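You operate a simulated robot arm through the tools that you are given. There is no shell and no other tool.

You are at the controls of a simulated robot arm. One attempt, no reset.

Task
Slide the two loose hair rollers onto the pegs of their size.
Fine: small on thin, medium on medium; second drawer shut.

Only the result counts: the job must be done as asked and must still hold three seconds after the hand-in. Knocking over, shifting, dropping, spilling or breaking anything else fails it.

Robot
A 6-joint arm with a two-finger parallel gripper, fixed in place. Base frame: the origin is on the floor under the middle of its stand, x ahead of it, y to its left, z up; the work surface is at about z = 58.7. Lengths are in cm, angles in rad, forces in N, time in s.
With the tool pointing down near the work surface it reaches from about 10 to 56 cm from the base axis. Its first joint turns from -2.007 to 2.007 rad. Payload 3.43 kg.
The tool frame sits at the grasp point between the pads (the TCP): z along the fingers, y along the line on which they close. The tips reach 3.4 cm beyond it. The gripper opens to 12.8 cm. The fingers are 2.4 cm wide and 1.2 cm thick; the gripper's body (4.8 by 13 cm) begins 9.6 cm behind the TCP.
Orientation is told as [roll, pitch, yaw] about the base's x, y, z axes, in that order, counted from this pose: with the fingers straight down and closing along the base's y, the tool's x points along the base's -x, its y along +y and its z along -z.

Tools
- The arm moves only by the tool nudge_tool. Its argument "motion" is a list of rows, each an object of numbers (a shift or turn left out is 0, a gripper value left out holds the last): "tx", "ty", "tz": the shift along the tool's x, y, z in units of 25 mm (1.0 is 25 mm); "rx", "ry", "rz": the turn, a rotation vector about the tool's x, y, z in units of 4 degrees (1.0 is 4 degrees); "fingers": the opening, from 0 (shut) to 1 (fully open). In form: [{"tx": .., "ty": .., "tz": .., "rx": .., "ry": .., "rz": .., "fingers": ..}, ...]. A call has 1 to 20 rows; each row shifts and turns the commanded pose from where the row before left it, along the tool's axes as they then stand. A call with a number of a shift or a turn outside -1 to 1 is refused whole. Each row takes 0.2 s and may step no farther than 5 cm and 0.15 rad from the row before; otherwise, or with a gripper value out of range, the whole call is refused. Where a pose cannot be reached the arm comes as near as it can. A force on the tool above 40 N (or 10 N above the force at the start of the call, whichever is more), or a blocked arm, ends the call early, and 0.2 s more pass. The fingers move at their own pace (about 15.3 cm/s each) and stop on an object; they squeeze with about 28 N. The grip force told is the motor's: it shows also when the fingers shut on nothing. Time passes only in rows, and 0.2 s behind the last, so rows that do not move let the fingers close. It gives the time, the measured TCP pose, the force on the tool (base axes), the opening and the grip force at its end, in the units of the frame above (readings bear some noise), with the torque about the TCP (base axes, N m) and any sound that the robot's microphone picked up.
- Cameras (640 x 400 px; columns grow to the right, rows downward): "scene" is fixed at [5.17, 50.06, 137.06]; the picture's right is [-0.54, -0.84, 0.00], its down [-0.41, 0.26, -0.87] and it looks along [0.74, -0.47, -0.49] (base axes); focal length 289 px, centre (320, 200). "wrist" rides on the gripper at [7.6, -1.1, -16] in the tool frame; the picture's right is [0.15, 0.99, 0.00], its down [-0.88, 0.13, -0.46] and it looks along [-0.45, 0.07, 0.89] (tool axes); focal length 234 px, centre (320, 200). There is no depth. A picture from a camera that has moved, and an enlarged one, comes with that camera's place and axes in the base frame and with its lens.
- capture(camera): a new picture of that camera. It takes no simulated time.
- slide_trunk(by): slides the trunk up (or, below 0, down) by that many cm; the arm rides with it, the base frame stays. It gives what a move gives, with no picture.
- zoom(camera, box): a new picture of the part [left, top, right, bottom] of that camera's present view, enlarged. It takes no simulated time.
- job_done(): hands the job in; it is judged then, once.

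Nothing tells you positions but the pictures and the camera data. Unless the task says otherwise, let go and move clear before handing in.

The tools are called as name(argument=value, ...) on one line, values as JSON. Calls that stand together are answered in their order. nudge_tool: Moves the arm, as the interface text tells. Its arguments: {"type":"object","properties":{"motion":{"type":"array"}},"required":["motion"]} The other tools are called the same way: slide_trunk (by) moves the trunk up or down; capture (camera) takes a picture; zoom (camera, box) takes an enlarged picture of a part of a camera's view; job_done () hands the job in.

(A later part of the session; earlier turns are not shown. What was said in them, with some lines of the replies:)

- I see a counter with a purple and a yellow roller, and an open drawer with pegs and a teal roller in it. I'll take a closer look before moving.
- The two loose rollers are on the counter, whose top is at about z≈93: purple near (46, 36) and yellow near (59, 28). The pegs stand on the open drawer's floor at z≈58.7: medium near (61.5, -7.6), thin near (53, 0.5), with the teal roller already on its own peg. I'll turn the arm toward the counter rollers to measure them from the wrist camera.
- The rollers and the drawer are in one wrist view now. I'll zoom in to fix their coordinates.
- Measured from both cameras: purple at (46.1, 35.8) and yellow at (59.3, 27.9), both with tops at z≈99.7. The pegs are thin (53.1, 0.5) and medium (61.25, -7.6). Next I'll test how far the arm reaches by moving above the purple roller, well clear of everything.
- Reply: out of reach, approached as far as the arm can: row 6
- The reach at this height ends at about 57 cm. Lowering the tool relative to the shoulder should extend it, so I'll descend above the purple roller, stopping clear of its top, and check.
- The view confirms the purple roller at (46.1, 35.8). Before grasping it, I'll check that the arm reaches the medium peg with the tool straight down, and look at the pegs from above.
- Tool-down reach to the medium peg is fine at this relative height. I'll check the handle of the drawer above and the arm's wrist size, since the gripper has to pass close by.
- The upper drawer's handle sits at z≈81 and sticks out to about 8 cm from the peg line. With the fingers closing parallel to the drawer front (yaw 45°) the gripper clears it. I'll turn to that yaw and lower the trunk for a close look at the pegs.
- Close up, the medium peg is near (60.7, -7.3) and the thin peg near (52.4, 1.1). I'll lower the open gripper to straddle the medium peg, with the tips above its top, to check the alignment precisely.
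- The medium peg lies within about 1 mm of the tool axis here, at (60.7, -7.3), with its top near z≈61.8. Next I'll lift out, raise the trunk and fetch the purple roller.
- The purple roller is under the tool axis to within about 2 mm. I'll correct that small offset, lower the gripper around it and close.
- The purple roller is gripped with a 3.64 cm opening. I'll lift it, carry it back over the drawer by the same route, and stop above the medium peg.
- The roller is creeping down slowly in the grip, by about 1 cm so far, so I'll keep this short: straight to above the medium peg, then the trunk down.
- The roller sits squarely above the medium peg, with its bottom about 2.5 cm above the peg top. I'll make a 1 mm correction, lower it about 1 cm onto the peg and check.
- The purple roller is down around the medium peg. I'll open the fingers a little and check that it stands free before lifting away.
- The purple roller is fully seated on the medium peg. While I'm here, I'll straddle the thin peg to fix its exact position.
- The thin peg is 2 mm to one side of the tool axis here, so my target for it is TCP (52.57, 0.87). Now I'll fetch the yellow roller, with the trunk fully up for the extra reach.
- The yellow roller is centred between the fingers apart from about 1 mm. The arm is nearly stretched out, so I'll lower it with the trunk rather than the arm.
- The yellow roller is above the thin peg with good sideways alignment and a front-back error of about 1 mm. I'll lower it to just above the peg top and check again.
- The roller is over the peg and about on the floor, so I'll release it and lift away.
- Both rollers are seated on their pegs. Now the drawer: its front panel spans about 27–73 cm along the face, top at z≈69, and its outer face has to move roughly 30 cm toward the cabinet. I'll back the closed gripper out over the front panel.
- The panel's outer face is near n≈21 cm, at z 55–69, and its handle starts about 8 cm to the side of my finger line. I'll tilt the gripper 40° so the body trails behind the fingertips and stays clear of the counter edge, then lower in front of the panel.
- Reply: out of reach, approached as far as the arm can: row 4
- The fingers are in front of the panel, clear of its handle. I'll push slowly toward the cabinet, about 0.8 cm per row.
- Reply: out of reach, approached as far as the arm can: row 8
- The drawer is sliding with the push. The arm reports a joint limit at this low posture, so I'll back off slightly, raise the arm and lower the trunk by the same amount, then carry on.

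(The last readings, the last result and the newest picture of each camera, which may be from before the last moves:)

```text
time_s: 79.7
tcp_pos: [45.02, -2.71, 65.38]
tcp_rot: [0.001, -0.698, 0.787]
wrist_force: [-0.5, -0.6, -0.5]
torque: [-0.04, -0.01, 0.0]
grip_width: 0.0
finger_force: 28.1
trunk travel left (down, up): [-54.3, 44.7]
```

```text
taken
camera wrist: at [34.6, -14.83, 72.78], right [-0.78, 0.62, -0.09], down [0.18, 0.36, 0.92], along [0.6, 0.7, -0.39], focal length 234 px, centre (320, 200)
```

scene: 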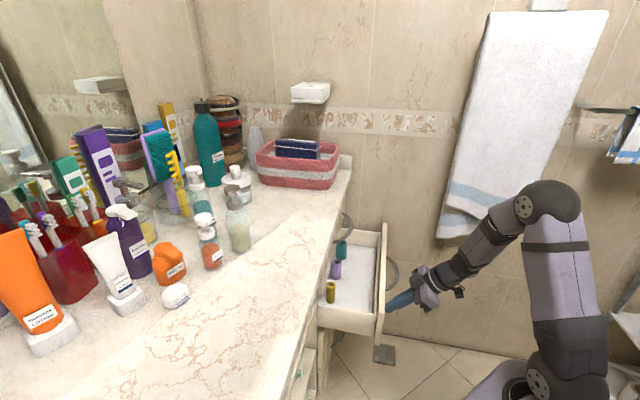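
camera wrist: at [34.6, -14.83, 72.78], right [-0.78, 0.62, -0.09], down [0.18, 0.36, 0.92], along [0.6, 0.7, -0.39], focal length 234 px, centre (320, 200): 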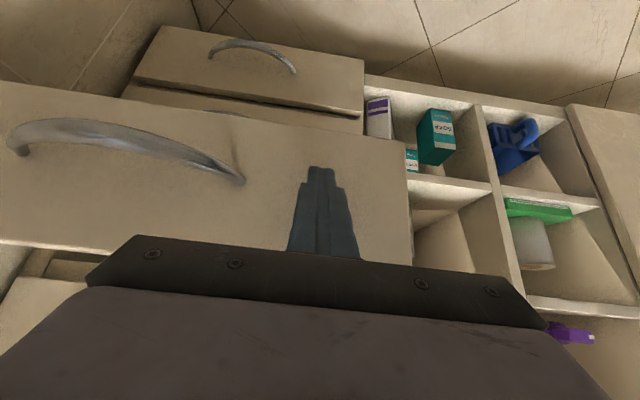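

nudge_tool(motion=[{"tx": -0.2145, "tz": 0.18}, {"tx": -0.2145, "tz": 0.18}, {"tx": -0.2145, "tz": 0.18}, {"tx": -0.2145, "tz": 0.18}, {"tx": -0.2145, "tz": 0.18}, {"tx": -0.2145, "tz": 0.18}, {"tx": -0.2145, "tz": 0.18}, {"tx": -0.2145, "tz": 0.18}, {"tx": -0.2145, "tz": 0.18}, {"tx": -0.2145, "tz": 0.18}, {"tx": -0.2145, "tz": 0.18}, {"tx": -0.2145, "tz": 0.18}, {"tx": -0.2145, "tz": 0.18}, {"tx": -0.2145, "tz": 0.18}])

capture(camera="scene")

capture(camera="wrist")

zoom(camera="scene", box=[290, 200, 450, 330])

```text
time_s: 82.7
tcp_pos: [51.96, 4.16, 65.35]
tcp_rot: [0.0, -0.699, 0.784]
wrist_force: [0.4, -0.1, -0.3]
torque: [0.03, 0.02, -0.01]
grip_width: 0.0
finger_force: 27.9
trunk travel left (down, up): [-54.3, 44.7]
```

```text
taken
```

scene: 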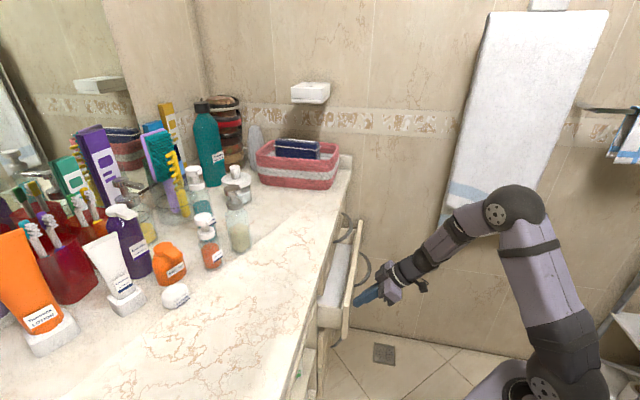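

```text
taken
camera wrist: at [41.59, -7.89, 72.85], right [-0.78, 0.62, -0.09], down [0.18, 0.36, 0.92], along [0.6, 0.7, -0.39], focal length 234 px, centre (320, 200)
```

wrist: 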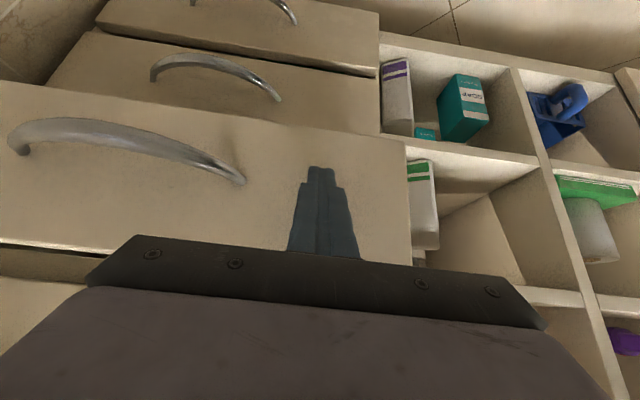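

```text
3.08 times, centred on (370, 265) of scene
camera zoom: at [5.17, 50.06, 137.06], right [-0.54, -0.84, 0.0], down [-0.41, 0.26, -0.87], along [0.74, -0.47, -0.49], focal length 889 px, centre (166, 0)
```

zoom: 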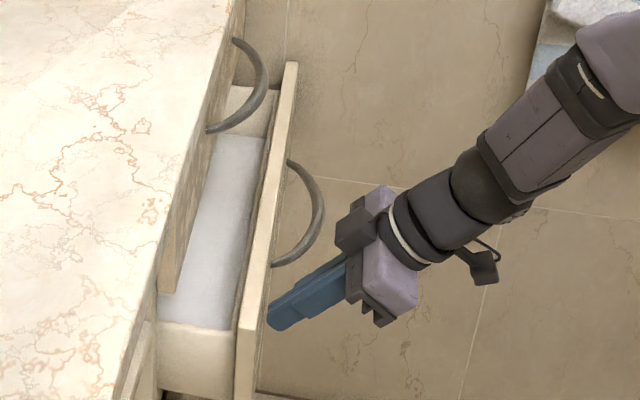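

nudge_tool(motion=[{"tx": -0.153, "tz": 0.1286}, {"tx": -0.153, "tz": 0.1286}, {"tx": -0.153, "tz": 0.1286}, {"tx": -0.153, "tz": 0.1286}, {"tx": -0.153, "tz": 0.1286}, {"tx": -0.153, "tz": 0.1286}, {"tx": -0.153, "tz": 0.1286}, {"tx": -0.153, "tz": 0.1286}, {"tx": -0.153, "tz": 0.1286}, {"tx": -0.153, "tz": 0.1286}, {"tx": -0.153, "tz": 0.1286}, {"tx": -0.153, "tz": 0.1286}])

capture(camera="wrist")

zoom(camera="scene", box=[290, 200, 450, 330])

```text
time_s: 85.3
tcp_pos: [56.1, 8.49, 65.46]
tcp_rot: [0.0, -0.698, 0.788]
wrist_force: [-1.7, -0.5, 0.4]
torque: [-0.04, 0.06, -0.04]
grip_width: 0.02
finger_force: 28.5
trunk travel left (down, up): [-54.3, 44.7]
```

```text
taken
camera wrist: at [45.75, -3.65, 72.86], right [-0.78, 0.62, -0.09], down [0.18, 0.36, 0.92], along [0.6, 0.7, -0.39], focal length 234 px, centre (320, 200)
```

wrist: 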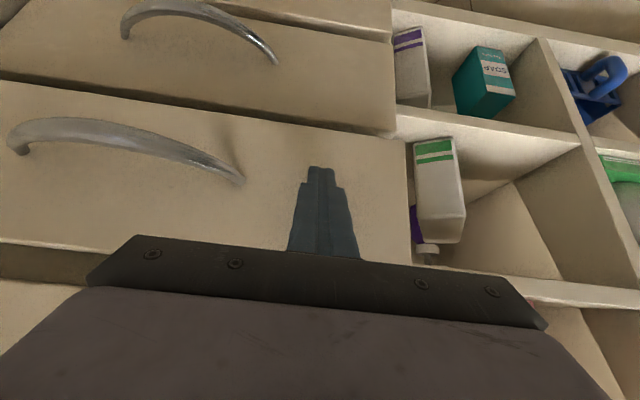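

```text
3.08 times, centred on (370, 265) of scene
camera zoom: at [5.17, 50.06, 137.06], right [-0.54, -0.84, 0.0], down [-0.41, 0.26, -0.87], along [0.74, -0.47, -0.49], focal length 889 px, centre (166, 0)
```

zoom: 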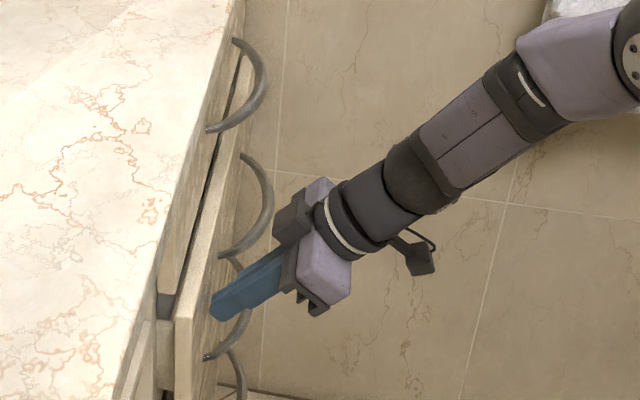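

nudge_tool(motion=[{"tx": -0.092, "tz": 0.077}, {"tx": -0.092, "tz": 0.077}, {"tx": -0.092, "tz": 0.077}, {"tx": -0.092, "tz": 0.077}, {"tx": -0.092, "tz": 0.077}, {"tx": -0.092, "tz": 0.077}])

capture(camera="wrist")

zoom(camera="scene", box=[290, 200, 410, 360])

```text
time_s: 86.7
tcp_pos: [57.28, 9.68, 65.4]
tcp_rot: [0.001, -0.697, 0.785]
wrist_force: [-4.5, -4.7, 0.9]
torque: [-0.03, 0.05, -0.02]
grip_width: 0.0
finger_force: 28.0
trunk travel left (down, up): [-54.3, 44.7]
```

```text
taken
camera wrist: at [46.98, -2.46, 72.86], right [-0.78, 0.62, -0.09], down [0.18, 0.36, 0.91], along [0.6, 0.7, -0.39], focal length 234 px, centre (320, 200)
```

wrist: 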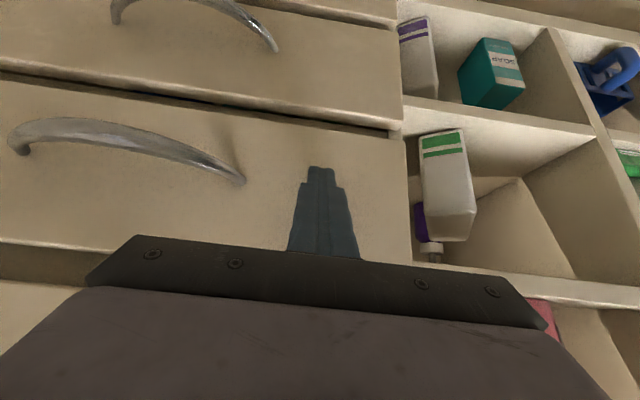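

```text
2.50 times, centred on (350, 280) of scene
camera zoom: at [5.17, 50.06, 137.06], right [-0.54, -0.84, 0.0], down [-0.41, 0.26, -0.87], along [0.74, -0.47, -0.49], focal length 722 px, centre (245, 0)
```

zoom: 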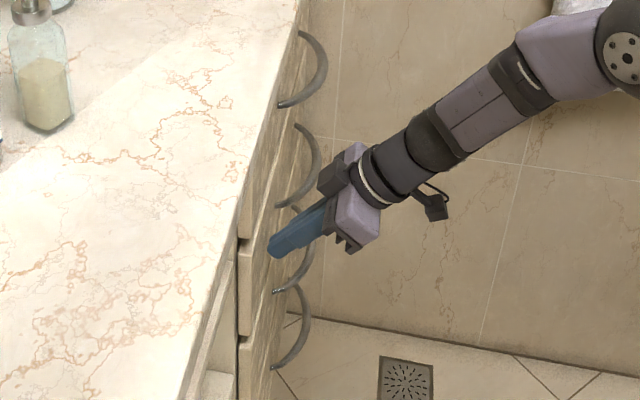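

nudge_tool(motion=[{"tx": -0.06, "tz": 0.05}, {"tx": -0.06, "tz": 0.05}, {"tx": -0.06, "tz": 0.05}, {}])

zoom(camera="scene", box=[310, 230, 390, 340])

zoom(camera="wrist", box=[240, 60, 480, 260])

```text
time_s: 87.5
tcp_pos: [57.54, 9.67, 65.22]
tcp_rot: [-0.002, -0.691, 0.785]
wrist_force: [-12.1, -11.8, 7.0]
torque: [-0.11, 0.09, 0.03]
grip_width: 0.0
finger_force: 28.0
trunk travel left (down, up): [-54.3, 44.7]
stopped in row 3: the force on the tool passed its limit at 42 N (the readings are from after the stop); the commanded pose is now the measured one
```

```text
3.64 times, centred on (350, 285) of scene
camera zoom: at [5.17, 50.06, 137.06], right [-0.54, -0.84, 0.0], down [-0.41, 0.26, -0.87], along [0.74, -0.47, -0.49], focal length 1051 px, centre (211, -109)
```

zoom: 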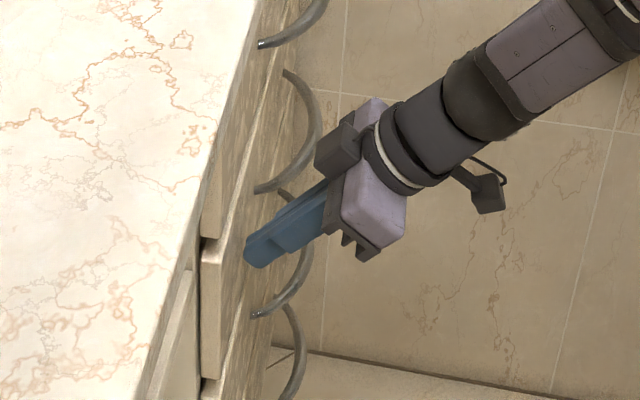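

```text
2.00 times, centred on (360, 160) of wrist
camera zoom: at [47.03, -2.41, 72.8], right [-0.78, 0.62, -0.09], down [0.18, 0.37, 0.91], along [0.6, 0.69, -0.4], focal length 468 px, centre (240, 280)
```

zoom: 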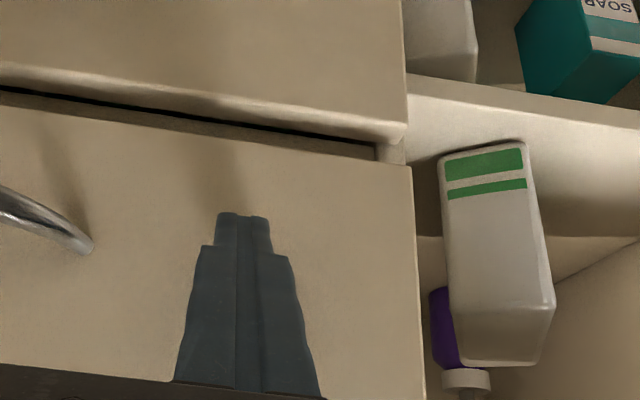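

The push stopped at 42 N, so the drawer is against its end stop. I'll back straight away and look at it.

nudge_tool(motion=[{"tx": 0.1, "tz": -0.085}, {"tx": 0.3, "tz": -0.25}, {"tx": 0.6, "tz": -0.5}, {"tx": 0.6, "tz": -0.5}, {"tx": 0.6, "tz": -0.5}, {"tx": 0.6, "tz": -0.5}, {"tx": 0.6, "tz": -0.5}, {"tx": 0.6, "tz": -0.5}, {"tx": 0.6, "tz": -0.5}])

capture(camera="wrist")

capture(camera="scene")

zoom(camera="scene", box=[290, 200, 390, 380])

```text
time_s: 89.5
tcp_pos: [47.05, -0.8, 65.3]
tcp_rot: [0.001, -0.691, 0.782]
wrist_force: [1.0, 0.9, 0.8]
torque: [-0.01, -0.02, -0.03]
grip_width: 0.0
finger_force: 28.4
trunk travel left (down, up): [-54.3, 44.7]
```

```text
taken
camera wrist: at [36.66, -12.83, 72.8], right [-0.78, 0.62, -0.09], down [0.18, 0.37, 0.91], along [0.6, 0.69, -0.4], focal length 234 px, centre (320, 200)
```

wrist: 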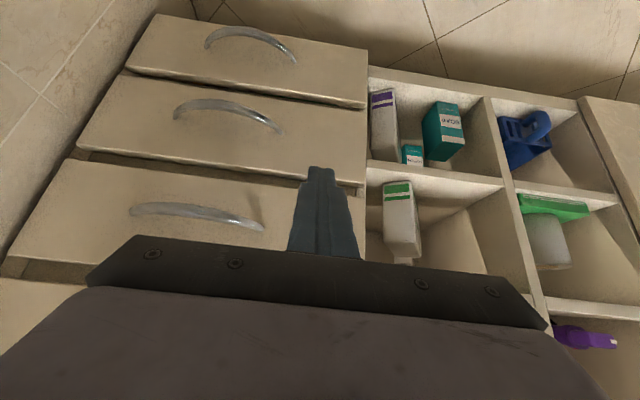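

```text
taken
```

scene: 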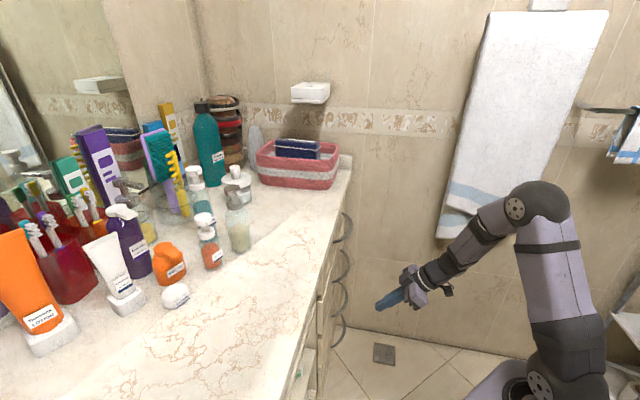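

```text
2.22 times, centred on (340, 290) of scene
camera zoom: at [5.17, 50.06, 137.06], right [-0.54, -0.84, 0.0], down [-0.41, 0.26, -0.87], along [0.74, -0.47, -0.49], focal length 642 px, centre (276, 0)
```

zoom: 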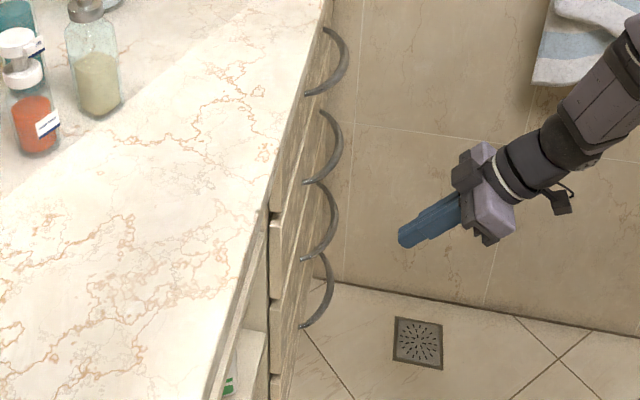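

All the drawer fronts now look flush. I'll take one close look to be sure it didn't rebound.

zoom(camera="wrist", box=[0, 0, 400, 260])

zoom(camera="scene", box=[300, 200, 360, 300])

```text
1.54 times, centred on (200, 130) of wrist
camera zoom: at [36.66, -12.83, 72.8], right [-0.78, 0.62, -0.09], down [0.18, 0.37, 0.91], along [0.6, 0.69, -0.4], focal length 360 px, centre (505, 308)
```

zoom: 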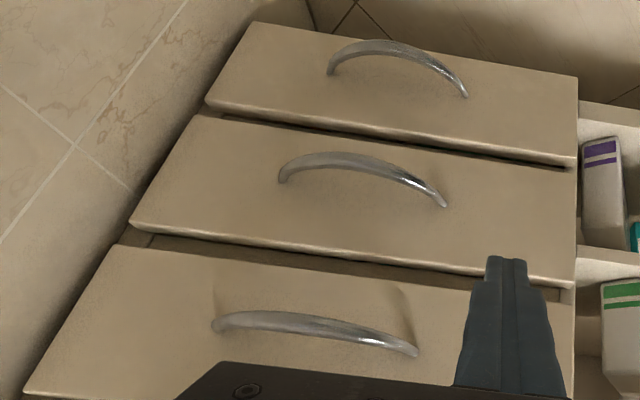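

```text
4.00 times, centred on (330, 250) of scene
camera zoom: at [5.17, 50.06, 137.06], right [-0.54, -0.84, 0.0], down [-0.41, 0.26, -0.87], along [0.74, -0.47, -0.49], focal length 1156 px, centre (280, 0)
```

zoom: 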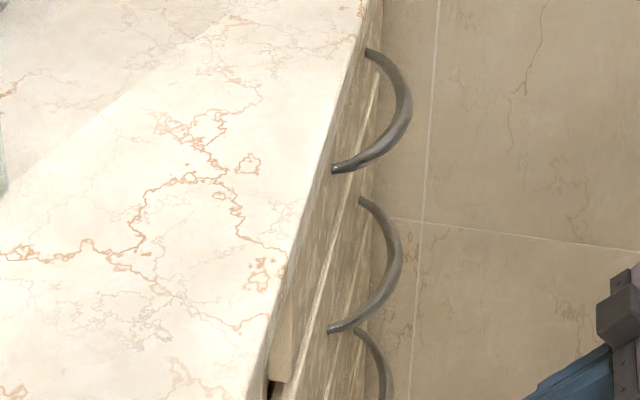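

The second drawer is flush with the others, the purple roller is on the medium peg, the yellow one is on the thin peg, and the arm is well clear. I'm handing the job in.

job_done()

```text
The job is handed in.
```

I slid the yellow (small) roller onto the thin peg and the purple (medium) roller onto the medium peg, then shut the second drawer. The job is handed in, but the hand-in returned no verdict.

- **Rollers:** Before I closed the drawer, both stood upright around their pegs and down on the drawer floor. The teal roller already on its peg was left alone.
- **Drawer:** It met almost no resistance until it hit its stop at about 42 N. Afterwards its front lined up with the other drawer fronts in both cameras. I couldn't see the rollers once it was shut, so I'm assuming they stayed upright during the slow push.
- **Rest of the scene:** In the pictures nothing else looked touched or moved. The arm ended about 15 cm clear of the drawers.
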